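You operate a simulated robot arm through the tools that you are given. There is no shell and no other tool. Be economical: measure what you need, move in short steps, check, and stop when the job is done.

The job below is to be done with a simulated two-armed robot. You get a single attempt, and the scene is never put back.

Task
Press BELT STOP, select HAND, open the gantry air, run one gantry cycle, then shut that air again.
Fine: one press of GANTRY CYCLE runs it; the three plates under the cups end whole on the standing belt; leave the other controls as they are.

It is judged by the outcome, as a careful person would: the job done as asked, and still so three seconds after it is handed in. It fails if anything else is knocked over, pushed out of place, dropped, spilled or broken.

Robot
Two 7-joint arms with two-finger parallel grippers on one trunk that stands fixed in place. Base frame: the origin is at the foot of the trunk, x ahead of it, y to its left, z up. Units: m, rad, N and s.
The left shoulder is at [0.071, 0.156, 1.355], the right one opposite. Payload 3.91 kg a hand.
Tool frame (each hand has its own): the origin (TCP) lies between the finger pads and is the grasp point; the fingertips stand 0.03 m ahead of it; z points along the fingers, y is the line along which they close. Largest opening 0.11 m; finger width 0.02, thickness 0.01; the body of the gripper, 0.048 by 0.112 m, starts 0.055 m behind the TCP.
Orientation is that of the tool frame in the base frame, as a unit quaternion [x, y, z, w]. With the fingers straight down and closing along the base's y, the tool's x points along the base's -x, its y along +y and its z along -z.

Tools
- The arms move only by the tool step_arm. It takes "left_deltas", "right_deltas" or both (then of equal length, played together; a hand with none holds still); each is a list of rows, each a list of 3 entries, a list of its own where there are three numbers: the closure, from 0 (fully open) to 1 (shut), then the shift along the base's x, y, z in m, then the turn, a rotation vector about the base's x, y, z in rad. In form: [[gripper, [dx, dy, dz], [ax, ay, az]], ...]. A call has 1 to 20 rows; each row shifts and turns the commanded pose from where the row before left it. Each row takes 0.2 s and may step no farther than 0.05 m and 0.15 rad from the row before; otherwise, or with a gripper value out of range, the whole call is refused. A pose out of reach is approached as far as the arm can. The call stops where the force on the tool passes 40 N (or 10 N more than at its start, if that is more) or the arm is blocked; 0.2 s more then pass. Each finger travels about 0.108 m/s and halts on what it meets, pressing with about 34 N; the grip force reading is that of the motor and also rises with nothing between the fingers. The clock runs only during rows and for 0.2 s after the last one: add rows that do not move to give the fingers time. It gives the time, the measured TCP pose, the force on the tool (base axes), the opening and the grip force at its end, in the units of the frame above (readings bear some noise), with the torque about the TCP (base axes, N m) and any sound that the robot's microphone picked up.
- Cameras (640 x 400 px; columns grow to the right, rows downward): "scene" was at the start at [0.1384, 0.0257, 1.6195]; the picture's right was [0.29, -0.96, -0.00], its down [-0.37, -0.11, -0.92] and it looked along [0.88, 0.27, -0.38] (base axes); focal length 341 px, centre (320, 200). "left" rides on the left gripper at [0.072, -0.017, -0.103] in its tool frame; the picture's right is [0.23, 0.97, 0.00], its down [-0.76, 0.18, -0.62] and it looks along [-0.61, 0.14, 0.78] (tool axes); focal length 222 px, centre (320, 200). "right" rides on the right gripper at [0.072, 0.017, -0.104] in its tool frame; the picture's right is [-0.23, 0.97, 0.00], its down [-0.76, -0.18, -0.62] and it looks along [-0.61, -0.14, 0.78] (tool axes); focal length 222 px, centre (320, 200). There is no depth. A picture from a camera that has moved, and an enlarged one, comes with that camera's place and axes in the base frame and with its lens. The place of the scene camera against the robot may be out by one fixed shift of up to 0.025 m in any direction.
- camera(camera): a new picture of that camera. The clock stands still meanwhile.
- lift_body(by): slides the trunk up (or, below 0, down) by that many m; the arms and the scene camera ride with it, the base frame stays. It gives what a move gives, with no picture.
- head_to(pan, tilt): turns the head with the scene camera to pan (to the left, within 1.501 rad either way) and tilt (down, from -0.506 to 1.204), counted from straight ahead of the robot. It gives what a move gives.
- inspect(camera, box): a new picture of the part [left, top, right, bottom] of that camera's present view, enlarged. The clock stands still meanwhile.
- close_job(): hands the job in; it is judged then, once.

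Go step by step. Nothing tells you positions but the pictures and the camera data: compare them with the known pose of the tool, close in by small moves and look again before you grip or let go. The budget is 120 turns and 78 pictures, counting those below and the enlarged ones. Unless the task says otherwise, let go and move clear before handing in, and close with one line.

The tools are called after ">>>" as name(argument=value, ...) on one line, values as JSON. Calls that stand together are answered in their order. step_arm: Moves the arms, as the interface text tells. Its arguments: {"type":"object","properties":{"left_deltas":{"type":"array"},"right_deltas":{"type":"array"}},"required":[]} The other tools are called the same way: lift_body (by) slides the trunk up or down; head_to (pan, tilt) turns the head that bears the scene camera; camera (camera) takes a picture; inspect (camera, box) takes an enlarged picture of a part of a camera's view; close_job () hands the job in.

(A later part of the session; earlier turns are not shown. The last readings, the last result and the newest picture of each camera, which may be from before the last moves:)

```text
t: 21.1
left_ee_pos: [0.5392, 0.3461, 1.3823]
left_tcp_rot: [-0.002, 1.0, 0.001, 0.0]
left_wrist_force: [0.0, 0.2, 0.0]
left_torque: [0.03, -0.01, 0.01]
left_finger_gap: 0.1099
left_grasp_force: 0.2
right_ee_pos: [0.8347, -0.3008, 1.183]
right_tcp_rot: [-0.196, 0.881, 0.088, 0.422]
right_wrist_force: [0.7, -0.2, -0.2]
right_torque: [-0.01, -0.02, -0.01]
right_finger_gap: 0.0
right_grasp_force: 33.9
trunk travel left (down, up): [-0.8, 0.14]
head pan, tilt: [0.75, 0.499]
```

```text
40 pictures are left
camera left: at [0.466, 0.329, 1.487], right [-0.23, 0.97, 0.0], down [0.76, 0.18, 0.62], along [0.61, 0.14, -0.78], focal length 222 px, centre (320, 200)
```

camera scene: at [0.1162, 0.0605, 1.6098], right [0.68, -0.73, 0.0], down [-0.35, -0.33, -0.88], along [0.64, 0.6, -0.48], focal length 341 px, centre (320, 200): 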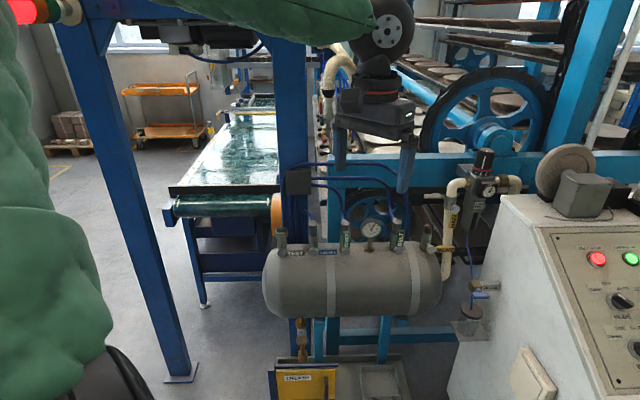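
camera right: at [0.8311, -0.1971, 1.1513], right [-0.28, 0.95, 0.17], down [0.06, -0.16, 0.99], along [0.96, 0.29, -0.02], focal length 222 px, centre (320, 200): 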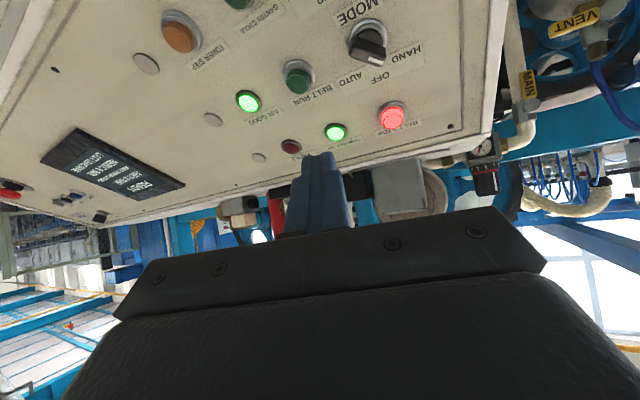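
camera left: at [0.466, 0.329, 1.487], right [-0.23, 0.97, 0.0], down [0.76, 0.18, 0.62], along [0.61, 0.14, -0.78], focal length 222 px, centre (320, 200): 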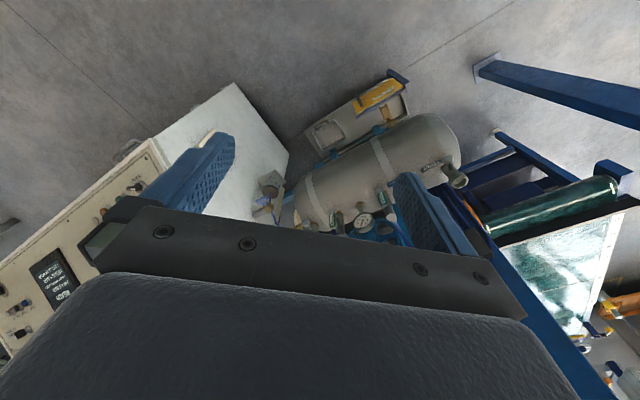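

All is set: READY, HAND, 6.0 bar. The gantry valve is roughly at (0.83, 0.76, 0.85). I'll close the left fingers, turn the hand to face the tank and move nearer to measure.

>>> step_arm(left_deltas=[[1, [0.0055, 0.016, -0.02], [0, 0, 0.15]], [1, [0.0055, 0.016, -0.02], [0, 0, 0.15]], [1, [0.0055, 0.016, -0.02], [0, 0, 0.15]], [1, [0.0055, 0.016, -0.02], [0, 0, 0.15]], [1, [0.0055, 0.016, -0.02], [0, 0, 0.15]], [1, [0.0055, 0.016, -0.02], [0.106, -0.106, 0]], [1, [0.0055, 0.016, -0.02], [0.106, -0.106, 0]], [1, [0.0055, 0.016, -0.02], [0.106, -0.106, 0]], [1, [0.0055, 0.016, -0.02], [0.106, -0.106, 0]], [1, [0.0055, 0.016, -0.02], [0.106, -0.106, 0]], [1, [0.0055, 0.016, -0.02], [0.106, -0.106, 0]]])

>>> camera(camera="left")

>>> inspect(camera="scene", box=[240, 150, 480, 310])

```text
t: 23.4
left_ee_pos: [0.6003, 0.5223, 1.1628]
left_tcp_rot: [-0.332, 0.837, 0.172, 0.399]
left_wrist_force: [0.2, 0.1, 0.3]
left_torque: [-0.02, 0.0, -0.03]
left_finger_gap: 0.0
left_grasp_force: 34.6
right_ee_pos: [0.8353, -0.2992, 1.184]
right_tcp_rot: [-0.196, 0.881, 0.087, 0.421]
right_wrist_force: [-0.2, -0.5, 0.8]
right_torque: [-0.02, 0.02, 0.0]
right_finger_gap: 0.0003
right_grasp_force: 34.4
trunk travel left (down, up): [-0.8, 0.14]
head pan, tilt: [0.75, 0.499]
```

```text
39 pictures are left
camera left: at [0.5203, 0.4234, 1.17], right [-0.78, 0.61, -0.15], down [-0.12, 0.1, 0.99], along [0.61, 0.79, -0.01], focal length 222 px, centre (320, 200)
```

left: 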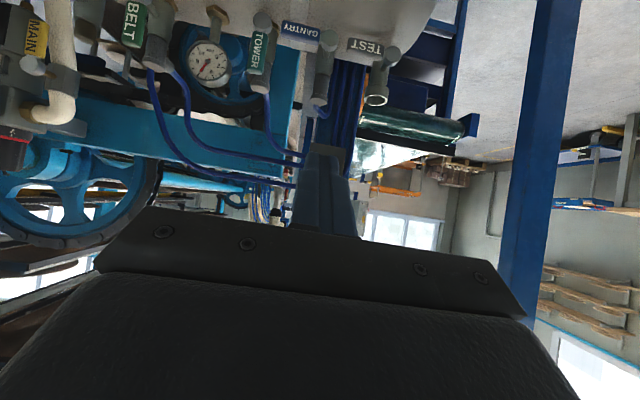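

```text
2.50 times, centred on (360, 230) of scene
camera zoom: at [0.117, 0.0629, 1.6098], right [0.68, -0.73, 0.0], down [-0.35, -0.33, -0.88], along [0.64, 0.6, -0.48], focal length 853 px, centre (220, 125)
```

zoom: 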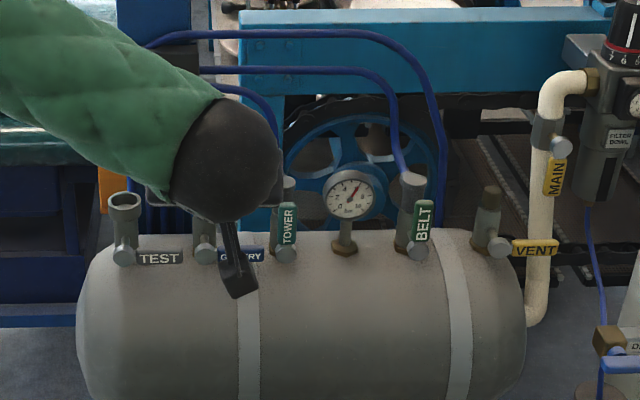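

>>> inspect(camera="left", box=[180, 0, 420, 150])

```text
2.67 times, centred on (300, 75) of left
camera zoom: at [0.5203, 0.4234, 1.17], right [-0.78, 0.61, -0.15], down [-0.12, 0.1, 0.99], along [0.61, 0.79, -0.01], focal length 592 px, centre (373, 533)
```

zoom: 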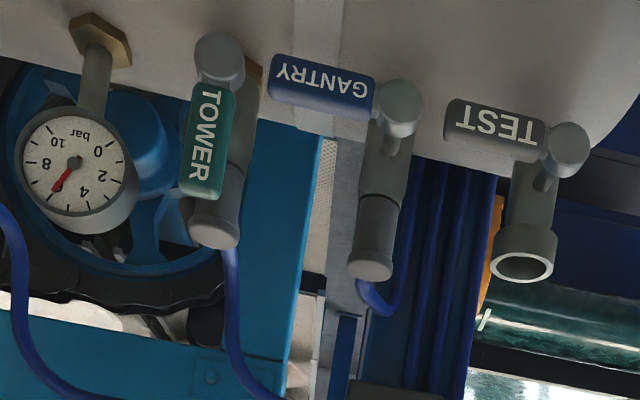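

The rays are nearly parallel, so depth is uncertain. I'll shift the left hand down and sideways for a second view.

>>> step_arm(left_deltas=[[1, [0.025, -0.02, -0.03], [0, 0, 0]], [1, [0.025, -0.02, -0.03], [0, 0, 0]], [1, [0.025, -0.02, -0.03], [0, 0, 0]], [1, [0.025, -0.02, -0.03], [0, 0, 0]]])

>>> inspect(camera="left", box=[240, 0, 560, 200])

```text
t: 24.4
left_ee_pos: [0.701, 0.4434, 1.0426]
left_tcp_rot: [-0.332, 0.838, 0.174, 0.397]
left_wrist_force: [1.0, 0.2, -0.9]
left_torque: [0.02, 0.02, 0.04]
left_finger_gap: 0.0001
left_grasp_force: 34.3
right_ee_pos: [0.8373, -0.3007, 1.1806]
right_tcp_rot: [-0.195, 0.882, 0.088, 0.421]
right_wrist_force: [0.8, 0.3, 0.2]
right_torque: [0.03, -0.02, -0.02]
right_finger_gap: 0.0
right_grasp_force: 34.2
trunk travel left (down, up): [-0.8, 0.14]
head pan, tilt: [0.75, 0.499]
```

```text
2.00 times, centred on (400, 100) of left
camera zoom: at [0.6219, 0.3424, 1.0497], right [-0.78, 0.61, -0.15], down [-0.11, 0.1, 0.99], along [0.61, 0.79, -0.01], focal length 444 px, centre (160, 400)
```

zoom: 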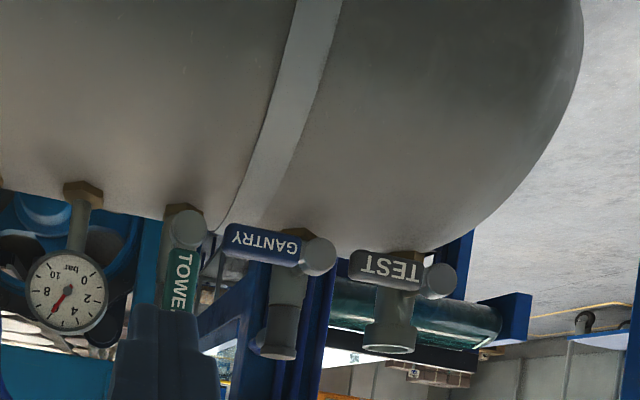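

The gantry valve hub is at (0.751, 0.684, 0.915). Its lever ends at (0.803, 0.629, 0.916), horizontal, so it must swing up about 90°. I'll level the left hand, roll it 90° so the fingers straddle the lever from above and below, part the fingers, and approach to about 14 cm.

>>> step_arm(left_deltas=[[0.45, [-0.0011, 0.0081, -0.0067], [0.0955, -0.1025, 0]], [0.45, [-0.0011, 0.0081, -0.0067], [0.0955, -0.1025, 0]], [0.45, [-0.0011, 0.0081, -0.0067], [0.0955, -0.1025, 0]], [0.45, [-0.0011, 0.0081, -0.0067], [0.1007, 0.0951, -0.0347]], [0.45, [-0.0011, 0.0081, -0.0067], [0.1007, 0.0951, -0.0347]], [0.45, [-0.0011, 0.0081, -0.0067], [0.1007, 0.0951, -0.0347]], [0.45, [-0.0011, 0.0081, -0.0067], [0.1007, 0.0951, -0.0347]], [0.45, [-0.0011, 0.0081, -0.0067], [0.1007, 0.0951, -0.0347]], [0.45, [-0.0011, 0.0081, -0.0067], [0.1007, 0.0951, -0.0347]], [0.45, [-0.0011, 0.0081, -0.0067], [0.1007, 0.0951, -0.0347]], [0.45, [-0.0011, 0.0081, -0.0067], [0.1007, 0.0951, -0.0347]], [0.45, [-0.0011, 0.0081, -0.0067], [0.1007, 0.0951, -0.0347]], [0.45, [-0.0011, 0.0081, -0.0067], [0.1007, 0.0951, -0.0347]], [0.45, [-0.0011, 0.0081, -0.0067], [0.1007, 0.0951, -0.0347]]])

>>> camera(camera="left")

>>> camera(camera="scene")

```text
t: 27.4
left_ee_pos: [0.6834, 0.5617, 0.9714]
left_tcp_rot: [0.313, 0.717, 0.575, 0.241]
left_wrist_force: [-0.6, -0.7, 0.1]
left_torque: [-0.04, 0.01, 0.05]
left_finger_gap: 0.0602
left_grasp_force: 0.0
left hand out of reach, approached as far as the arm can: row 10, 11, 12, 13, 14
right_ee_pos: [0.835, -0.301, 1.1811]
right_tcp_rot: [-0.195, 0.881, 0.088, 0.421]
right_wrist_force: [-0.7, -0.6, -0.2]
right_torque: [-0.02, 0.02, 0.05]
right_finger_gap: 0.0
right_grasp_force: 34.4
trunk travel left (down, up): [-0.8, 0.14]
head pan, tilt: [0.75, 0.499]
```

```text
35 pictures are left
camera left: at [0.5557, 0.542, 0.9795], right [0.01, 0.3, 0.95], down [0.12, -0.95, 0.3], along [0.99, 0.11, -0.05], focal length 222 px, centre (320, 200)
```

left: 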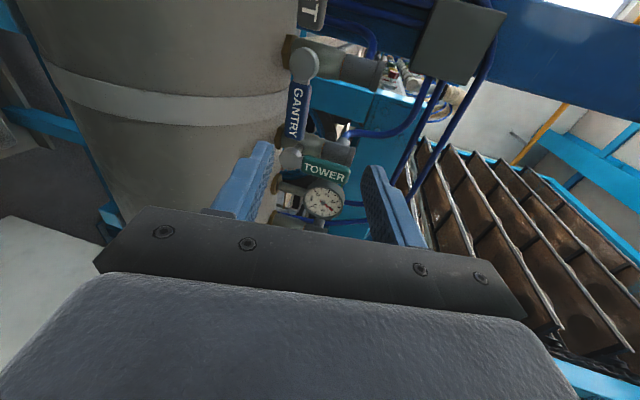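

```text
34 pictures are left
camera scene: at [0.1165, 0.0605, 1.6098], right [0.68, -0.73, 0.0], down [-0.35, -0.33, -0.88], along [0.64, 0.6, -0.48], focal length 341 px, centre (320, 200)
```

scene: 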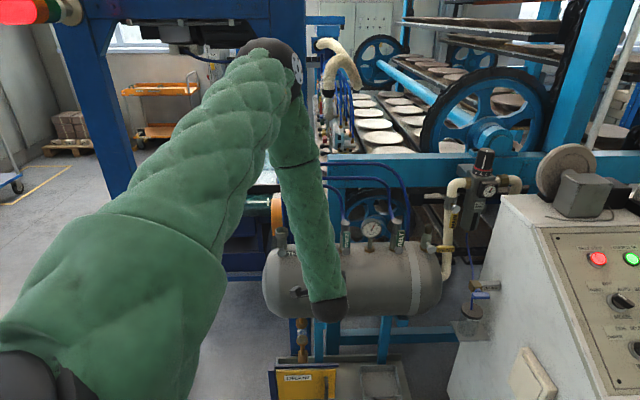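

The orientation is right but the hand is about 2 cm high at its reach limit, so the trunk should come down. I'll raise both hands and then lower the trunk by the same amount.

>>> step_arm(left_deltas=[[0.45, [-0.01, -0.01, 0.0375], [0, 0, 0]], [0.45, [-0.01, -0.01, 0.0375], [0, 0, 0]], [0.45, [0, 0, 0.0375], [0, 0, 0]], [0.45, [0, 0, 0.0375], [0, 0, 0]]], right_deltas=[[1, [-0.01, -0.01, 0.0375], [0, 0, 0]], [1, [-0.01, -0.01, 0.0375], [0, 0, 0]], [1, [0, 0, 0.0375], [0, 0, 0]], [1, [0, 0, 0.0375], [0, 0, 0]]])

>>> lift_body(by=-0.15)

>>> camera(camera="left")

```text
t: 28.4
left_ee_pos: [0.6598, 0.5424, 1.1223]
left_tcp_rot: [0.311, 0.717, 0.575, 0.242]
left_wrist_force: [0.6, 0.5, 0.1]
left_torque: [-0.01, -0.01, -0.01]
left_finger_gap: 0.0603
left_grasp_force: 0.0
right_ee_pos: [0.8113, -0.3202, 1.3352]
right_tcp_rot: [-0.196, 0.881, 0.087, 0.422]
right_wrist_force: [-0.2, 0.0, 0.4]
right_torque: [0.0, -0.02, 0.02]
right_finger_gap: 0.0002
right_grasp_force: 33.8
trunk travel left (down, up): [-0.8, 0.14]
head pan, tilt: [0.75, 0.499]
```

```text
t: 30.2
left_ee_pos: [0.6617, 0.5409, 0.9721]
left_tcp_rot: [0.312, 0.717, 0.575, 0.241]
left_wrist_force: [0.5, 0.0, -0.7]
left_torque: [-0.03, 0.01, -0.02]
left_finger_gap: 0.0603
left_grasp_force: 0.2
right_ee_pos: [0.8143, -0.32, 1.1812]
right_tcp_rot: [-0.196, 0.881, 0.088, 0.422]
right_wrist_force: [-0.1, 0.2, 0.0]
right_torque: [0.02, 0.0, -0.02]
right_finger_gap: 0.0
right_grasp_force: 33.7
trunk travel left (down, up): [-0.65, 0.29]
head pan, tilt: [0.75, 0.499]
```

```text
33 pictures are left
camera left: at [0.535, 0.522, 0.9797], right [0.01, 0.3, 0.95], down [0.12, -0.95, 0.3], along [0.99, 0.11, -0.04], focal length 222 px, centre (320, 200)
```

left: 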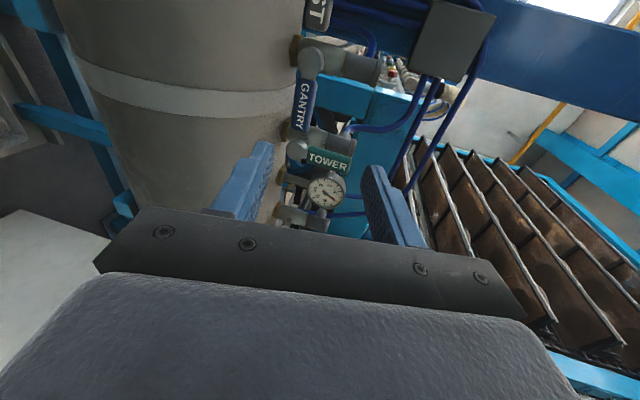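

The hub position checks out. I'll approach to 8 cm with a narrower opening so the lower finger clears the tank top.

>>> step_arm(left_deltas=[[0.62, [0.033, 0.027, -0.0175], [0, 0, 0]], [0.62, [0.033, 0.027, -0.0165], [0, 0, 0]]])

>>> camera(camera="left")

>>> inspect(camera="left", box=[200, 0, 440, 200])

```text
t: 30.8
left_ee_pos: [0.7274, 0.598, 0.9366]
left_tcp_rot: [0.312, 0.717, 0.575, 0.241]
left_wrist_force: [-0.8, 0.6, 0.2]
left_torque: [0.01, 0.03, 0.01]
left_finger_gap: 0.0423
left_grasp_force: 0.1
right_ee_pos: [0.8143, -0.32, 1.1812]
right_tcp_rot: [-0.195, 0.882, 0.087, 0.421]
right_wrist_force: [-0.3, -0.1, 0.0]
right_torque: [0.01, -0.06, 0.02]
right_finger_gap: 0.0
right_grasp_force: 34.1
trunk travel left (down, up): [-0.65, 0.29]
head pan, tilt: [0.75, 0.499]
```

```text
32 pictures are left
camera left: at [0.6016, 0.5772, 0.944], right [0.01, 0.31, 0.95], down [0.12, -0.95, 0.3], along [0.99, 0.11, -0.05], focal length 222 px, centre (320, 200)
```

left: 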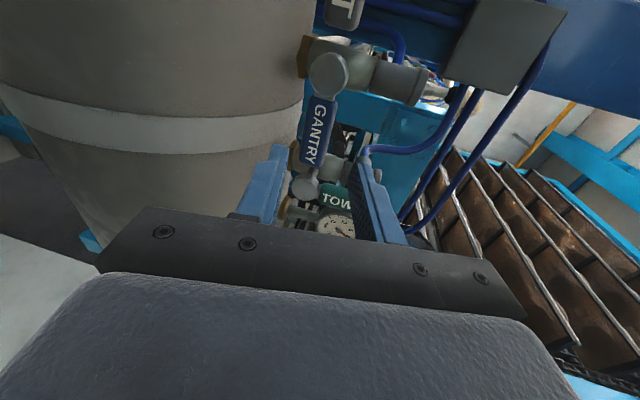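

```text
2.00 times, centred on (320, 100) of left
camera zoom: at [0.6016, 0.5772, 0.944], right [0.01, 0.31, 0.95], down [0.12, -0.95, 0.3], along [0.99, 0.11, -0.05], focal length 444 px, centre (320, 400)
```

zoom: 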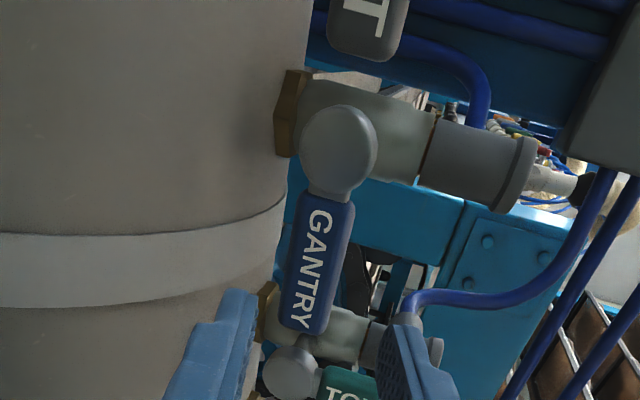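

The lever lies between the fingers. I'll advance about 6 cm with a slightly narrower gap, then check.

>>> step_arm(left_deltas=[[0.67, [0.0, 0.0, 0.0], [0, 0, 0]], [0.67, [0.0141, 0.0128, -0.0042], [0, 0, 0]], [0.67, [0.0141, 0.0128, -0.0042], [0, 0, 0]], [0.67, [0.0141, 0.0128, -0.0042], [0, 0, 0]]])

>>> inspect(camera="left", box=[200, 40, 440, 240])

```text
t: 31.8
left_ee_pos: [0.7711, 0.6344, 0.9235]
left_tcp_rot: [0.312, 0.717, 0.575, 0.241]
left_wrist_force: [-0.4, 0.6, -0.1]
left_torque: [-0.02, -0.02, -0.02]
left_finger_gap: 0.0364
left_grasp_force: 0.0
right_ee_pos: [0.8146, -0.3193, 1.1806]
right_tcp_rot: [-0.196, 0.881, 0.088, 0.421]
right_wrist_force: [-0.5, -0.9, -0.3]
right_torque: [0.02, 0.01, -0.01]
right_finger_gap: 0.0
right_grasp_force: 33.8
trunk travel left (down, up): [-0.65, 0.29]
head pan, tilt: [0.75, 0.499]
```

```text
2.00 times, centred on (320, 140) of left
camera zoom: at [0.6443, 0.6148, 0.9315], right [0.01, 0.31, 0.95], down [0.12, -0.95, 0.3], along [0.99, 0.11, -0.04], focal length 444 px, centre (320, 320)
```

zoom: 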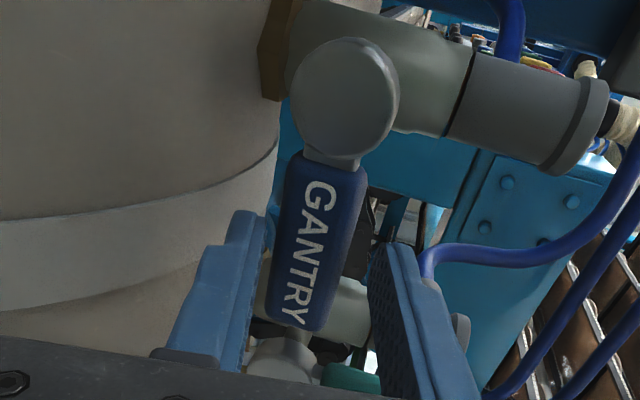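

The fingers straddle the lever without contact. Closing gently on it.

>>> step_arm(left_deltas=[[0.75, [0.0, 0.0, -0.002], [0, 0, 0]], [0.9, [0.0, 0.0, 0.0], [0, 0, 0]], [1, [0.0, 0.0, 0.0], [0, 0, 0]], [1, [0.0, 0.0, 0.0], [0, 0, 0]]])

>>> inspect(camera="left", box=[200, 40, 440, 240])

```text
t: 32.8
left_ee_pos: [0.7697, 0.6339, 0.9213]
left_tcp_rot: [0.311, 0.718, 0.574, 0.24]
left_wrist_force: [-4.2, -5.8, -14.8]
left_torque: [-0.57, -0.39, 0.57]
left_finger_gap: 0.026
left_grasp_force: 44.8
right_ee_pos: [0.8145, -0.3194, 1.1811]
right_tcp_rot: [-0.196, 0.882, 0.088, 0.42]
right_wrist_force: [-0.2, 0.1, 0.0]
right_torque: [0.02, -0.01, 0.05]
right_finger_gap: 0.0
right_grasp_force: 33.8
trunk travel left (down, up): [-0.65, 0.29]
head pan, tilt: [0.75, 0.499]
```

```text
2.00 times, centred on (320, 140) of left
camera zoom: at [0.6436, 0.6146, 0.9287], right [0.01, 0.31, 0.95], down [0.12, -0.95, 0.3], along [0.99, 0.11, -0.05], focal length 444 px, centre (320, 320)
```

zoom: 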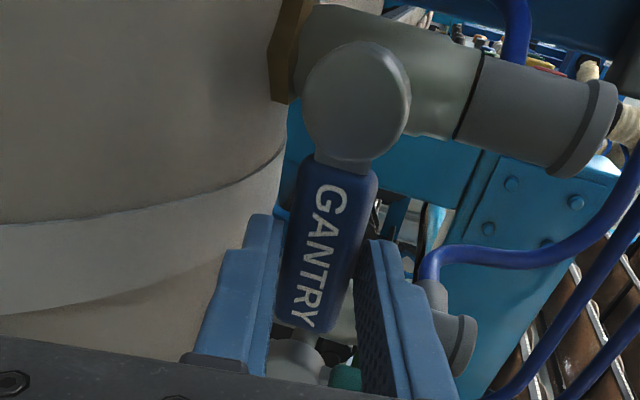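

Gripped at 26 mm. Now I'll swing the lever up along its arc, rolling the hand with it. First half.

>>> step_arm(left_deltas=[[1, [-0.0009, 0.0009, 0.007], [-0.1038, -0.0981, 0]], [1, [-0.0017, 0.0018, 0.0067], [-0.1038, -0.0981, 0]], [1, [-0.0022, 0.0023, 0.0063], [-0.1038, -0.0981, 0]], [1, [-0.0029, 0.0031, 0.0058], [-0.1038, -0.0981, 0]], [1, [-0.0034, 0.0036, 0.0052], [-0.1038, -0.0981, 0]]])

>>> camera(camera="left")

```text
t: 34.0
left_ee_pos: [0.7591, 0.6476, 0.9523]
left_tcp_rot: [0.092, 0.761, 0.43, 0.477]
left_wrist_force: [-8.8, -15.4, -32.3]
left_torque: [-0.85, -0.67, -0.49]
left_finger_gap: 0.0269
left_grasp_force: 44.9
right_ee_pos: [0.8142, -0.3207, 1.1797]
right_tcp_rot: [-0.196, 0.881, 0.088, 0.421]
right_wrist_force: [0.0, -0.3, 0.1]
right_torque: [-0.01, 0.01, -0.02]
right_finger_gap: 0.0
right_grasp_force: 33.9
trunk travel left (down, up): [-0.65, 0.29]
head pan, tilt: [0.75, 0.499]
```

```text
28 pictures are left
camera left: at [0.6413, 0.6169, 0.9106], right [-0.38, 0.72, 0.58], down [-0.15, -0.66, 0.73], along [0.91, 0.19, 0.36], focal length 222 px, centre (320, 200)
```

left: 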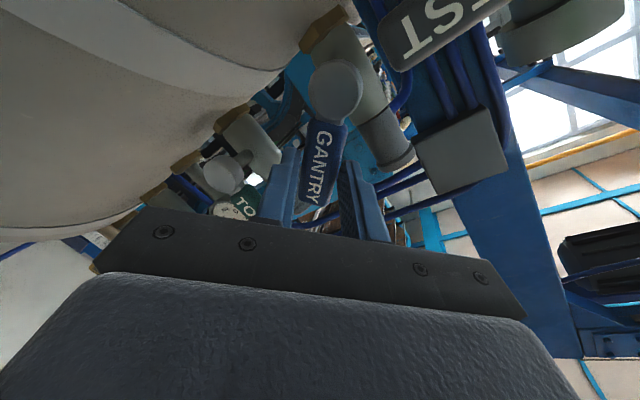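

The lever is turning with the hand. I'll continue with a small inward correction to reduce the pull.

>>> step_arm(left_deltas=[[1, [-0.0014, 0.0015, -0.003], [0, 0, 0]], [1, [-0.0039, 0.0041, 0.0042], [-0.1038, -0.0981, 0]], [1, [-0.0043, 0.0045, 0.0033], [-0.1038, -0.0981, 0]], [1, [-0.0045, 0.0047, 0.0024], [-0.1038, -0.0981, 0]]])

```text
t: 35.0
left_ee_pos: [0.7463, 0.6584, 0.9624]
left_tcp_rot: [-0.045, 0.74, 0.317, 0.592]
left_wrist_force: [4.5, -26.5, -16.2]
left_torque: [-0.62, -1.09, -0.59]
left_finger_gap: 0.0268
left_grasp_force: 44.9
right_ee_pos: [0.8148, -0.322, 1.1806]
right_tcp_rot: [-0.195, 0.882, 0.088, 0.42]
right_wrist_force: [0.0, -0.9, 0.6]
right_torque: [0.02, -0.01, 0.0]
right_finger_gap: 0.0
right_grasp_force: 33.7
trunk travel left (down, up): [-0.65, 0.29]
head pan, tilt: [0.75, 0.499]
```

>>> step_arm(left_deltas=[[1, [-0.002, -0.002, 0], [0, 0, 0]], [1, [-0.0048, 0.0051, 0.0015], [-0.1038, -0.0981, 0]], [1, [-0.0049, 0.0052, 0.0005], [-0.1038, -0.0981, 0]], [1, [-0.0049, 0.0052, -0.0005], [-0.1038, -0.0981, 0]]])

>>> camera(camera="left")

>>> inspect(camera="scene", box=[220, 120, 460, 280])

```text
t: 36.0
left_ee_pos: [0.7329, 0.6706, 0.9624]
left_tcp_rot: [-0.17, 0.692, 0.202, 0.672]
left_wrist_force: [28.9, -8.0, -6.3]
left_torque: [-1.04, -0.09, -0.37]
left_finger_gap: 0.027
left_grasp_force: 44.9
right_ee_pos: [0.8163, -0.3202, 1.1789]
right_tcp_rot: [-0.196, 0.882, 0.088, 0.42]
right_wrist_force: [-0.7, -0.2, 0.0]
right_torque: [-0.01, -0.05, -0.01]
right_finger_gap: 0.0
right_grasp_force: 33.9
trunk travel left (down, up): [-0.65, 0.29]
head pan, tilt: [0.75, 0.499]
stopped in row 4 (left hand): the force on the tool passed its limit at 44 N (the readings are from after the stop); the commanded pose is now the measured one
```

```text
27 pictures are left
camera left: at [0.6483, 0.6073, 0.8913], right [-0.5, 0.85, -0.18], down [-0.6, -0.19, 0.78], along [0.63, 0.49, 0.6], focal length 222 px, centre (320, 200)
```

left: 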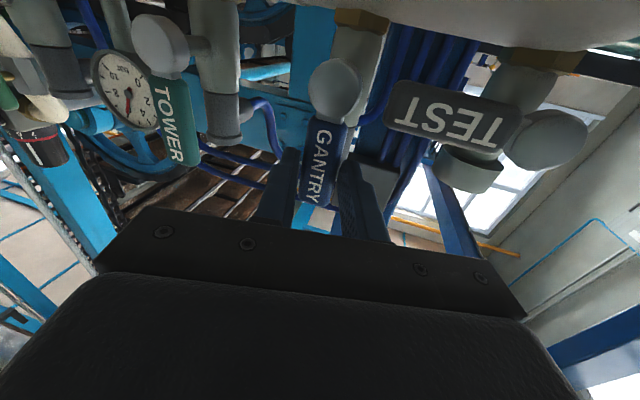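

```text
2.50 times, centred on (340, 200) of scene
camera zoom: at [0.1191, 0.0612, 1.4594], right [0.68, -0.73, 0.0], down [-0.35, -0.33, -0.88], along [0.64, 0.6, -0.48], focal length 853 px, centre (270, 200)
```

zoom: 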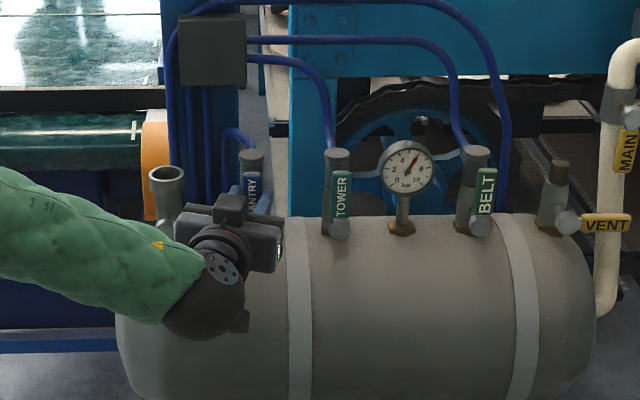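

The GANTRY lever is vertical, parallel to TOWER and BELT, and at its stop. I'll open the fingers and back out straight along the tool axis.

>>> step_arm(left_deltas=[[0.6, [0, 0, 0], [0, 0, 0]], [0.55, [0, 0, 0], [0, 0, 0]], [0.55, [0, 0, 0], [0, 0, 0]], [0.55, [-0.017, -0.01, 0], [0, 0, 0]], [0.55, [-0.034, -0.02, 0], [0, 0, 0]], [0.55, [-0.034, -0.025, 0.01], [0, 0, 0]], [0.55, [-0.034, -0.025, 0.01], [0, 0, 0]]])

>>> inspect(camera="left", box=[160, 0, 480, 200])

>>> camera(camera="scene")

```text
t: 37.6
left_ee_pos: [0.6103, 0.5918, 0.9843]
left_tcp_rot: [-0.17, 0.691, 0.2, 0.674]
left_wrist_force: [-0.1, 0.2, -0.2]
left_torque: [0.02, 0.01, 0.01]
left_finger_gap: 0.0491
left_grasp_force: 0.1
right_ee_pos: [0.8117, -0.3203, 1.184]
right_tcp_rot: [-0.195, 0.881, 0.087, 0.422]
right_wrist_force: [-0.6, 0.3, -0.4]
right_torque: [0.03, 0.02, 0.03]
right_finger_gap: 0.0
right_grasp_force: 34.1
trunk travel left (down, up): [-0.65, 0.29]
head pan, tilt: [0.75, 0.499]
```

```text
2.00 times, centred on (320, 100) of left
camera zoom: at [0.5263, 0.5269, 0.9141], right [-0.5, 0.85, -0.18], down [-0.6, -0.19, 0.78], along [0.62, 0.5, 0.6], focal length 444 px, centre (320, 400)
```

zoom: 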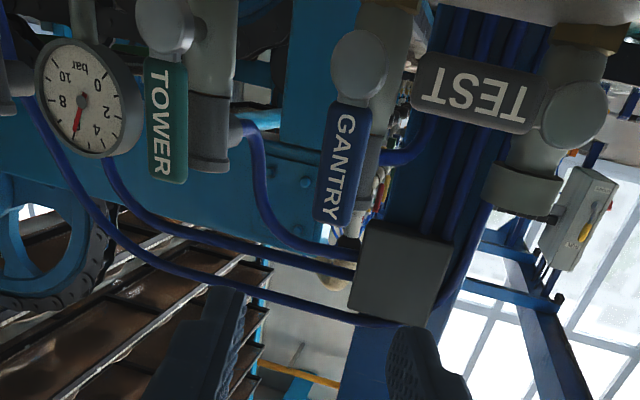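

```text
24 pictures are left
camera scene: at [0.114, 0.0623, 1.4601], right [0.68, -0.73, 0.0], down [-0.35, -0.33, -0.88], along [0.64, 0.6, -0.48], focal length 341 px, centre (320, 200)
```

scene: 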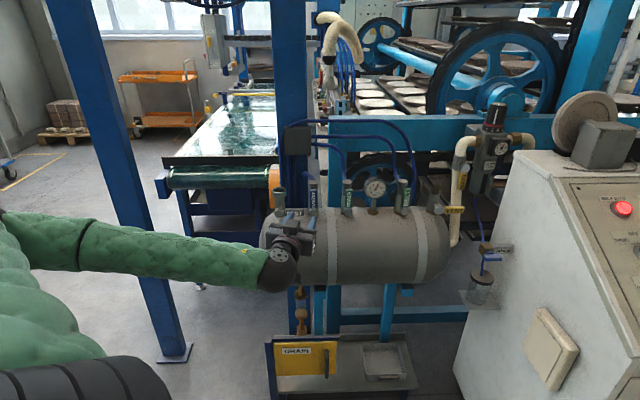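

The gantry air is open and the left hand is clear. Next the right hand goes to GANTRY CYCLE, estimated cap at (1.043, -0.19, 0.94). I'll go partway and look, checking the display as well.

>>> step_arm(right_deltas=[[1, [0.0266, 0.0133, -0.0234], [0, 0, 0]], [1, [0.0266, 0.0133, -0.0234], [0, 0, 0]], [1, [0.0266, 0.0133, -0.0234], [0, 0, 0]], [1, [0.0266, 0.0133, -0.0234], [0, 0, 0]]])

>>> camera(camera="right")

>>> head_to(pan=0.15, tilt=0.5)

>>> camera(camera="scene")

```text
t: 38.6
left_ee_pos: [0.6115, 0.5921, 0.9843]
left_tcp_rot: [-0.169, 0.692, 0.202, 0.672]
left_wrist_force: [0.1, -0.1, -0.4]
left_torque: [-0.01, 0.0, 0.02]
left_finger_gap: 0.0498
left_grasp_force: 0.1
right_ee_pos: [0.9207, -0.2668, 1.0874]
right_tcp_rot: [-0.195, 0.881, 0.087, 0.421]
right_wrist_force: [-0.3, -0.2, -0.4]
right_torque: [0.01, 0.0, 0.03]
right_finger_gap: 0.0
right_grasp_force: 34.1
trunk travel left (down, up): [-0.65, 0.29]
head pan, tilt: [0.75, 0.499]
```

```text
23 pictures are left
camera right: at [0.7997, -0.3031, 1.0952], right [-0.28, 0.95, 0.17], down [0.07, -0.15, 0.99], along [0.96, 0.28, -0.02], focal length 222 px, centre (320, 200)
```

right: 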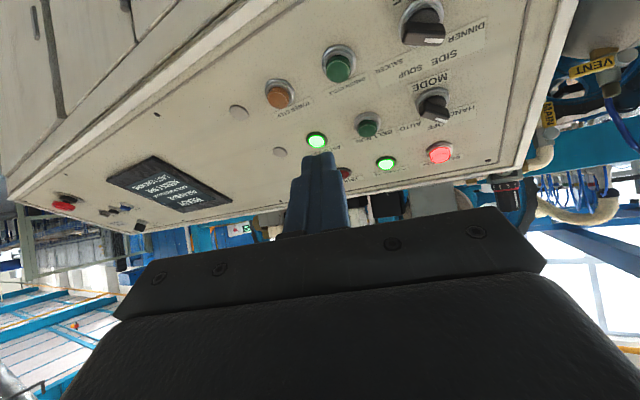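

```text
t: 39.6
left_ee_pos: [0.6119, 0.5915, 0.9843]
left_tcp_rot: [-0.169, 0.692, 0.201, 0.673]
left_wrist_force: [0.5, -0.3, 0.5]
left_torque: [-0.05, 0.0, 0.0]
left_finger_gap: 0.0496
left_grasp_force: 0.0
right_ee_pos: [0.9191, -0.2656, 1.0875]
right_tcp_rot: [-0.197, 0.881, 0.089, 0.421]
right_wrist_force: [0.4, 1.0, -0.2]
right_torque: [-0.01, 0.01, 0.0]
right_finger_gap: 0.0
right_grasp_force: 34.2
trunk travel left (down, up): [-0.65, 0.29]
head pan, tilt: [0.15, 0.499]
```

```text
22 pictures are left
camera scene: at [0.1396, 0.0125, 1.4598], right [0.15, -0.99, 0.0], down [-0.47, -0.07, -0.88], along [0.87, 0.13, -0.48], focal length 341 px, centre (320, 200)
```

scene: 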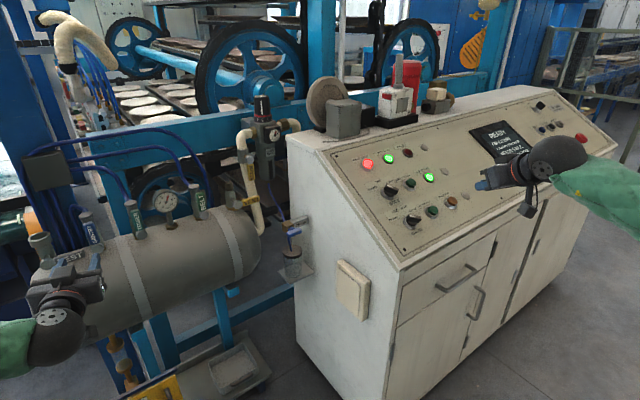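

>>> step_arm(right_deltas=[[1, [0.0283, 0.0184, -0.029], [0, 0, 0]], [1, [0.0283, 0.0184, -0.029], [0, 0, 0]], [1, [0.0283, 0.0184, -0.029], [0, 0, 0]]])

>>> inspect(camera="right", box=[200, 40, 440, 240])

>>> inspect(camera="scene", box=[350, 110, 550, 240])

```text
t: 40.4
left_ee_pos: [0.6135, 0.5921, 0.982]
left_tcp_rot: [-0.17, 0.692, 0.202, 0.672]
left_wrist_force: [-0.1, 0.5, -0.9]
left_torque: [0.01, -0.03, -0.03]
left_finger_gap: 0.0494
left_grasp_force: 0.0
right_ee_pos: [1.0067, -0.211, 0.9991]
right_tcp_rot: [-0.195, 0.882, 0.087, 0.421]
right_wrist_force: [1.1, 0.5, -0.6]
right_torque: [-0.01, -0.01, -0.03]
right_finger_gap: 0.0
right_grasp_force: 34.3
trunk travel left (down, up): [-0.65, 0.29]
head pan, tilt: [0.15, 0.499]
```

```text
2.00 times, centred on (320, 140) of right
camera zoom: at [0.8853, -0.2476, 1.0063], right [-0.28, 0.95, 0.17], down [0.07, -0.15, 0.99], along [0.96, 0.28, -0.02], focal length 444 px, centre (320, 320)
```

zoom: 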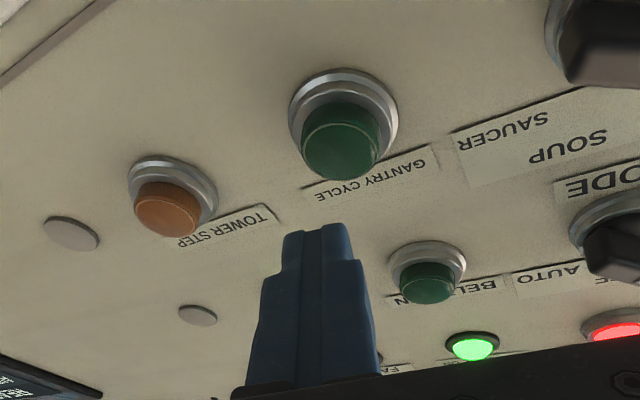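

```text
3.08 times, centred on (450, 175) of scene
camera zoom: at [0.1413, 0.0133, 1.4596], right [0.15, -0.99, 0.0], down [-0.47, -0.07, -0.88], along [0.87, 0.13, -0.48], focal length 1049 px, centre (-80, 277)
```

zoom: 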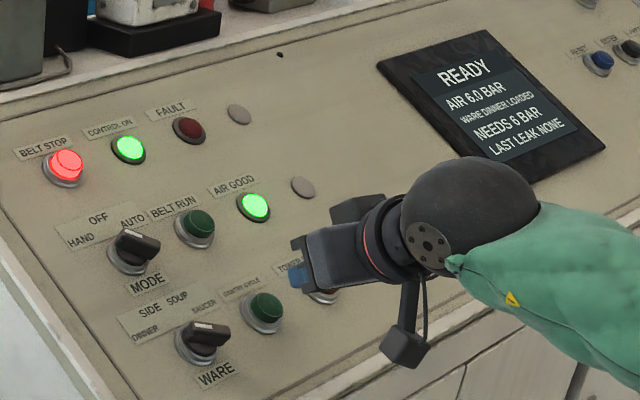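

READY, 6.0 bar, HAND. The tip is on the GANTRY CYCLE normal, about 4 cm off. One press now.

>>> step_arm(right_deltas=[[1, [0.002, 0.002, -0.0053], [0, 0, 0]], [1, [0.002, 0.002, -0.0053], [0, 0, 0]], [1, [0.002, 0.002, -0.0053], [0, 0, 0]], [1, [0.002, 0.002, -0.0053], [0, 0, 0]], [1, [0.002, 0.002, -0.0053], [0, 0, 0]], [1, [0.002, 0.002, -0.0053], [0, 0, 0]], [1, [0.001, 0.001, -0.0026], [0, 0, 0]]])

>>> inspect(camera="right", box=[200, 40, 440, 240])

```text
t: 42.0
left_ee_pos: [0.6127, 0.5922, 0.9855]
left_tcp_rot: [-0.17, 0.692, 0.202, 0.672]
left_wrist_force: [-1.4, 0.0, -0.5]
left_torque: [-0.02, 0.0, -0.01]
left_finger_gap: 0.0496
left_grasp_force: 0.1
right_ee_pos: [1.018, -0.1991, 0.9668]
right_tcp_rot: [-0.196, 0.881, 0.089, 0.422]
right_wrist_force: [-0.1, -0.3, 0.9]
right_torque: [0.02, -0.02, -0.03]
right_finger_gap: 0.0001
right_grasp_force: 34.2
trunk travel left (down, up): [-0.65, 0.29]
head pan, tilt: [0.15, 0.499]
```

```text
2.00 times, centred on (320, 140) of right
camera zoom: at [0.8971, -0.2347, 0.9747], right [-0.28, 0.95, 0.17], down [0.07, -0.15, 0.99], along [0.96, 0.29, -0.02], focal length 444 px, centre (320, 320)
```

zoom: 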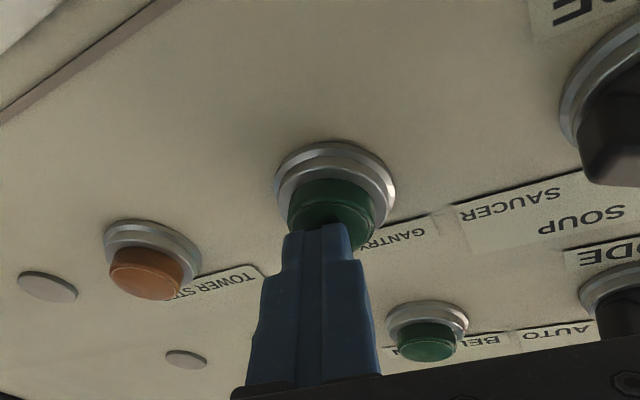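

It's at the cap but with no click yet. I'll continue in small steps.

>>> step_arm(right_deltas=[[1, [0.001, 0.001, -0.0026], [0, 0, 0]], [1, [0.001, 0.001, -0.0026], [0, 0, 0]]])

```text
t: 42.6
left_ee_pos: [0.6099, 0.5916, 0.9858]
left_tcp_rot: [-0.169, 0.691, 0.201, 0.673]
left_wrist_force: [0.0, -0.4, 0.7]
left_torque: [-0.04, -0.01, 0.02]
left_finger_gap: 0.0498
left_grasp_force: 0.2
right_ee_pos: [1.0207, -0.1961, 0.9633]
right_tcp_rot: [-0.195, 0.881, 0.087, 0.423]
right_wrist_force: [-0.8, -2.0, 5.5]
right_torque: [0.04, -0.03, -0.01]
right_finger_gap: 0.0
right_grasp_force: 33.4
trunk travel left (down, up): [-0.65, 0.29]
head pan, tilt: [0.15, 0.499]
heard: click
```

It clicked. I'll retreat along the normal and watch the gantry.

>>> step_arm(right_deltas=[[1, [-0.014, -0.014, 0.04], [0, 0, 0]], [1, [-0.014, -0.014, 0.04], [0, 0, 0]], [1, [-0.03, -0.03, 0.02], [0, 0, 0]], [1, [-0.03, -0.03, 0.01], [0, 0, 0]], [1, [-0.03, -0.035, 0.01], [0, 0, 0]]])

>>> inspect(camera="scene", box=[350, 110, 550, 240])

>>> head_to(pan=0.75, tilt=0.25)

>>> camera(camera="scene")

```text
t: 43.8
left_ee_pos: [0.6104, 0.5915, 0.9853]
left_tcp_rot: [-0.17, 0.691, 0.202, 0.673]
left_wrist_force: [-0.9, 0.0, -1.3]
left_torque: [0.03, -0.02, -0.05]
left_finger_gap: 0.0496
left_grasp_force: 0.0
right_ee_pos: [0.9021, -0.3212, 1.0819]
right_tcp_rot: [-0.198, 0.881, 0.089, 0.421]
right_wrist_force: [-0.3, 0.7, 0.7]
right_torque: [0.0, 0.01, -0.01]
right_finger_gap: 0.0001
right_grasp_force: 34.0
trunk travel left (down, up): [-0.65, 0.29]
head pan, tilt: [0.15, 0.499]
```

```text
3.08 times, centred on (450, 175) of scene
camera zoom: at [0.1379, 0.0114, 1.46], right [0.15, -0.99, 0.0], down [-0.47, -0.07, -0.88], along [0.87, 0.13, -0.48], focal length 1049 px, centre (-80, 277)
```

zoom: 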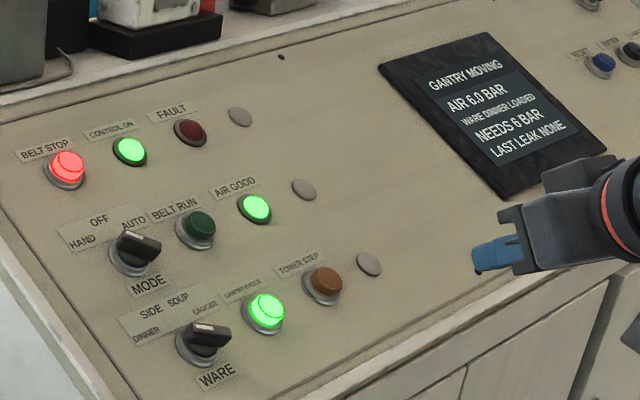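

```text
t: 44.8
left_ee_pos: [0.6112, 0.591, 0.9847]
left_tcp_rot: [-0.17, 0.691, 0.201, 0.673]
left_wrist_force: [-0.1, 1.1, 0.3]
left_torque: [-0.01, 0.04, 0.01]
left_finger_gap: 0.0495
left_grasp_force: 0.0
right_ee_pos: [0.9035, -0.3186, 1.0811]
right_tcp_rot: [-0.196, 0.881, 0.088, 0.421]
right_wrist_force: [-0.5, -0.3, 0.9]
right_torque: [0.01, 0.01, 0.0]
right_finger_gap: 0.0
right_grasp_force: 34.2
trunk travel left (down, up): [-0.65, 0.29]
head pan, tilt: [0.75, 0.25]
```

```text
17 pictures are left
camera scene: at [0.1179, 0.0624, 1.4829], right [0.68, -0.73, 0.0], down [-0.18, -0.17, -0.97], along [0.71, 0.66, -0.25], focal length 341 px, centre (320, 200)
```

scene: 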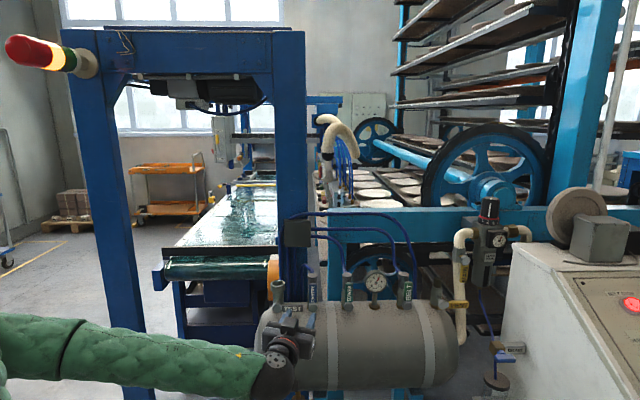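

GANTRY MOVING is displayed. I'll hold still and let the cycle run.

>>> step_arm(right_deltas=[[1, [0, 0, 0], [0, 0, 0]], [1, [0, 0, 0], [0, 0, 0]], [1, [0, 0, 0], [0, 0, 0]], [1, [0, 0, 0], [0, 0, 0]], [1, [0, 0, 0], [0, 0, 0]], [1, [0, 0, 0], [0, 0, 0]], [1, [0, 0, 0], [0, 0, 0]], [1, [0, 0, 0], [0, 0, 0]], [1, [0, 0, 0], [0, 0, 0]], [1, [0, 0, 0], [0, 0, 0]], [1, [0, 0, 0], [0, 0, 0]], [1, [0, 0, 0], [0, 0, 0]], [1, [0, 0, 0], [0, 0, 0]], [1, [0, 0, 0], [0, 0, 0]], [1, [0, 0, 0], [0, 0, 0]], [1, [0, 0, 0], [0, 0, 0]], [1, [0, 0, 0], [0, 0, 0]], [1, [0, 0, 0], [0, 0, 0]], [1, [0, 0, 0], [0, 0, 0]], [1, [0, 0, 0], [0, 0, 0]]])

>>> step_arm(right_deltas=[[1, [0, 0, 0], [0, 0, 0]], [1, [0, 0, 0], [0, 0, 0]], [1, [0, 0, 0], [0, 0, 0]], [1, [0, 0, 0], [0, 0, 0]], [1, [0, 0, 0], [0, 0, 0]], [1, [0, 0, 0], [0, 0, 0]], [1, [0, 0, 0], [0, 0, 0]], [1, [0, 0, 0], [0, 0, 0]], [1, [0, 0, 0], [0, 0, 0]], [1, [0, 0, 0], [0, 0, 0]], [1, [0, 0, 0], [0, 0, 0]], [1, [0, 0, 0], [0, 0, 0]], [1, [0, 0, 0], [0, 0, 0]], [1, [0, 0, 0], [0, 0, 0]], [1, [0, 0, 0], [0, 0, 0]], [1, [0, 0, 0], [0, 0, 0]], [1, [0, 0, 0], [0, 0, 0]], [1, [0, 0, 0], [0, 0, 0]], [1, [0, 0, 0], [0, 0, 0]], [1, [0, 0, 0], [0, 0, 0]]])

>>> camera(camera="scene")

```text
t: 49.0
left_ee_pos: [0.6109, 0.5905, 0.9847]
left_tcp_rot: [-0.169, 0.692, 0.202, 0.672]
left_wrist_force: [-0.2, 0.8, 0.2]
left_torque: [-0.02, 0.03, 0.0]
left_finger_gap: 0.0495
left_grasp_force: 0.0
right_ee_pos: [0.9011, -0.3189, 1.0816]
right_tcp_rot: [-0.196, 0.881, 0.088, 0.421]
right_wrist_force: [-1.2, -0.3, 0.4]
right_torque: [0.01, -0.01, 0.01]
right_finger_gap: 0.0
right_grasp_force: 34.3
trunk travel left (down, up): [-0.65, 0.29]
head pan, tilt: [0.75, 0.25]
```

```text
t: 53.2
left_ee_pos: [0.6114, 0.5922, 0.9849]
left_tcp_rot: [-0.17, 0.691, 0.202, 0.672]
left_wrist_force: [0.7, -0.6, 0.4]
left_torque: [0.02, 0.02, 0.0]
left_finger_gap: 0.0499
left_grasp_force: 0.2
right_ee_pos: [0.9035, -0.3199, 1.081]
right_tcp_rot: [-0.196, 0.881, 0.088, 0.422]
right_wrist_force: [-0.7, 0.1, -0.3]
right_torque: [-0.03, 0.03, 0.03]
right_finger_gap: 0.0001
right_grasp_force: 33.9
trunk travel left (down, up): [-0.65, 0.29]
head pan, tilt: [0.75, 0.25]
```

```text
16 pictures are left
camera scene: at [0.1179, 0.0624, 1.483], right [0.68, -0.73, 0.0], down [-0.18, -0.17, -0.97], along [0.71, 0.66, -0.25], focal length 341 px, centre (320, 200)
```

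scene: 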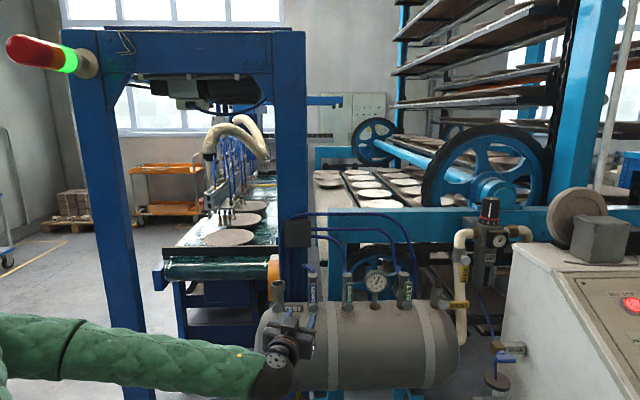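

Three plates lie on the belt and the stack light is green. I'll confirm that the cycle is finished on the display before shutting the air.

>>> inspect(camera="scene", box=[160, 100, 320, 260])

>>> head_to(pan=0.3, tilt=0.4)

>>> camera(camera="scene")

>>> inspect(camera="scene", box=[410, 140, 610, 270])

```text
2.50 times, centred on (240, 180) of scene
camera zoom: at [0.1179, 0.0624, 1.483], right [0.68, -0.73, 0.0], down [-0.18, -0.17, -0.97], along [0.71, 0.66, -0.25], focal length 853 px, centre (520, 250)
```

zoom: 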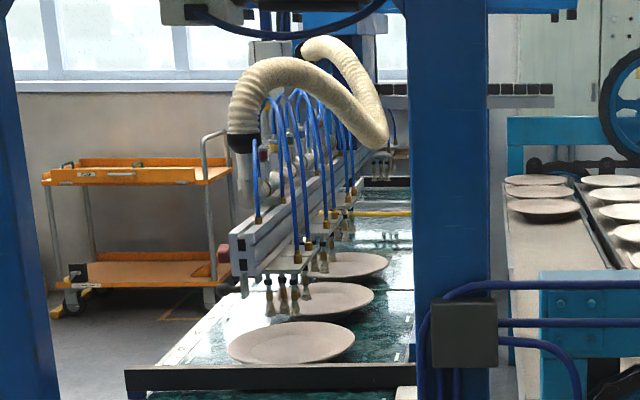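

```text
t: 54.1
left_ee_pos: [0.6113, 0.5922, 0.9857]
left_tcp_rot: [-0.17, 0.691, 0.202, 0.672]
left_wrist_force: [0.0, -0.1, -0.1]
left_torque: [0.01, -0.03, -0.01]
left_finger_gap: 0.0495
left_grasp_force: 0.0
right_ee_pos: [0.9027, -0.319, 1.082]
right_tcp_rot: [-0.196, 0.881, 0.088, 0.422]
right_wrist_force: [-0.2, -0.4, 0.3]
right_torque: [0.01, -0.01, -0.02]
right_finger_gap: 0.0001
right_grasp_force: 34.2
trunk travel left (down, up): [-0.65, 0.29]
head pan, tilt: [0.3, 0.4]
```

```text
14 pictures are left
camera scene: at [0.1381, 0.0262, 1.469], right [0.3, -0.95, 0.0], down [-0.37, -0.12, -0.92], along [0.88, 0.27, -0.39], focal length 341 px, centre (320, 200)
```

scene: 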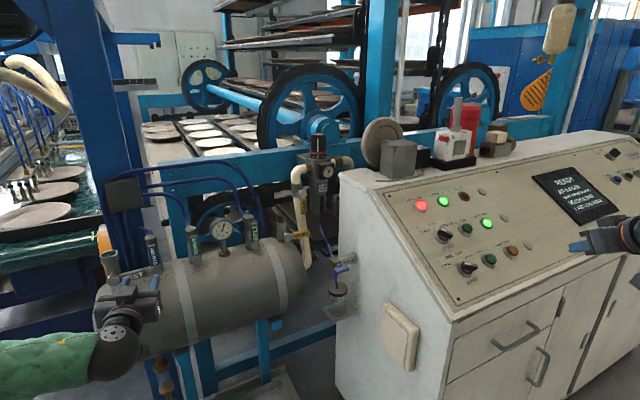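

```text
3.08 times, centred on (510, 205) of scene
camera zoom: at [0.1381, 0.0262, 1.469], right [0.3, -0.95, 0.0], down [-0.37, -0.12, -0.92], along [0.88, 0.27, -0.39], focal length 1049 px, centre (-265, 185)
```

zoom: 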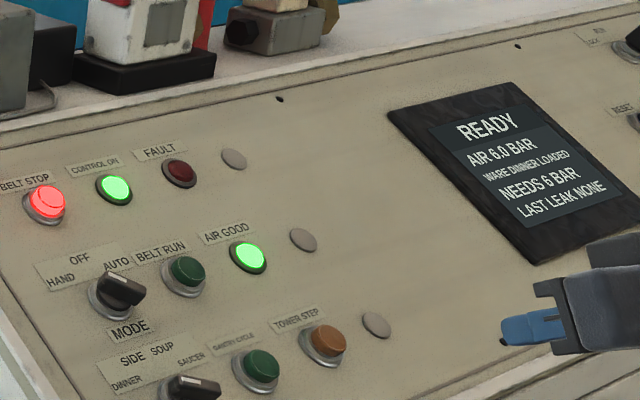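

READY again, three plates whole on the belt, cycle done. I'll bring the left hand back along the same path to the upright lever.

>>> step_arm(left_deltas=[[0.55, [0.034, 0.025, -0.01], [0, 0, 0]], [0.55, [0.034, 0.025, -0.01], [0, 0, 0]], [0.55, [0.034, 0.02, 0], [0, 0, 0]], [0.55, [0.016, 0.009, -0.002], [0, 0, 0]]])

>>> inspect(camera="left", box=[200, 40, 440, 240])

```text
t: 55.1
left_ee_pos: [0.7291, 0.6717, 0.9613]
left_tcp_rot: [-0.169, 0.692, 0.202, 0.672]
left_wrist_force: [0.1, 0.0, 0.2]
left_torque: [0.03, -0.01, 0.03]
left_finger_gap: 0.0492
left_grasp_force: 0.0
right_ee_pos: [0.9025, -0.3211, 1.0819]
right_tcp_rot: [-0.196, 0.881, 0.088, 0.421]
right_wrist_force: [-0.2, 0.0, 0.0]
right_torque: [0.01, -0.02, 0.02]
right_finger_gap: 0.0003
right_grasp_force: 33.8
trunk travel left (down, up): [-0.65, 0.29]
head pan, tilt: [0.3, 0.4]
```

```text
2.00 times, centred on (320, 140) of left
camera zoom: at [0.646, 0.6067, 0.89], right [-0.5, 0.85, -0.18], down [-0.6, -0.19, 0.78], along [0.63, 0.5, 0.6], focal length 444 px, centre (320, 320)
```

zoom: 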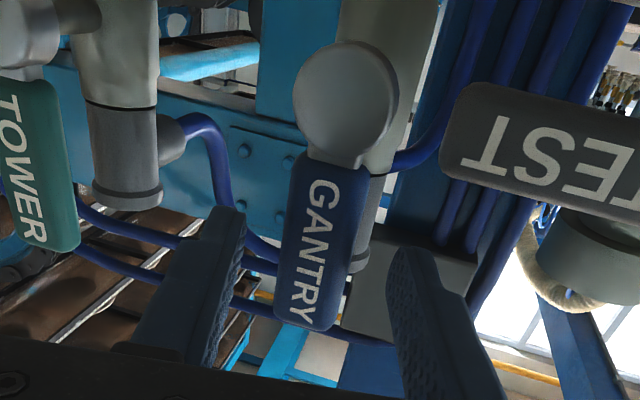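

The fingers straddle the lever. I'll grip it and start swinging it back down.

>>> step_arm(left_deltas=[[0.75, [0.002, 0.001, 0], [0, 0, 0]], [0.9, [0, 0, 0], [0, 0, 0]], [1, [0, 0, 0], [0, 0, 0]], [1, [0, 0, 0], [0, 0, 0]], [1, [0.0049, -0.0052, 0.0004], [0.1038, 0.0981, 0]], [1, [0.0049, -0.0052, -0.0007], [0.1038, 0.0981, 0]], [1, [0.0048, -0.0051, -0.0017], [0.1038, 0.0981, 0]], [1, [0.0045, -0.0047, -0.0026], [0.1038, 0.0981, 0]]])

```text
t: 56.9
left_ee_pos: [0.7507, 0.652, 0.9571]
left_tcp_rot: [0.014, 0.752, 0.368, 0.546]
left_wrist_force: [2.2, -14.3, -3.8]
left_torque: [-1.09, 0.28, 0.41]
left_finger_gap: 0.0263
left_grasp_force: 44.9
right_ee_pos: [0.9033, -0.321, 1.081]
right_tcp_rot: [-0.196, 0.882, 0.088, 0.42]
right_wrist_force: [-1.2, -0.4, 0.7]
right_torque: [0.0, -0.01, -0.01]
right_finger_gap: 0.0
right_grasp_force: 33.7
trunk travel left (down, up): [-0.65, 0.29]
head pan, tilt: [0.3, 0.4]
```

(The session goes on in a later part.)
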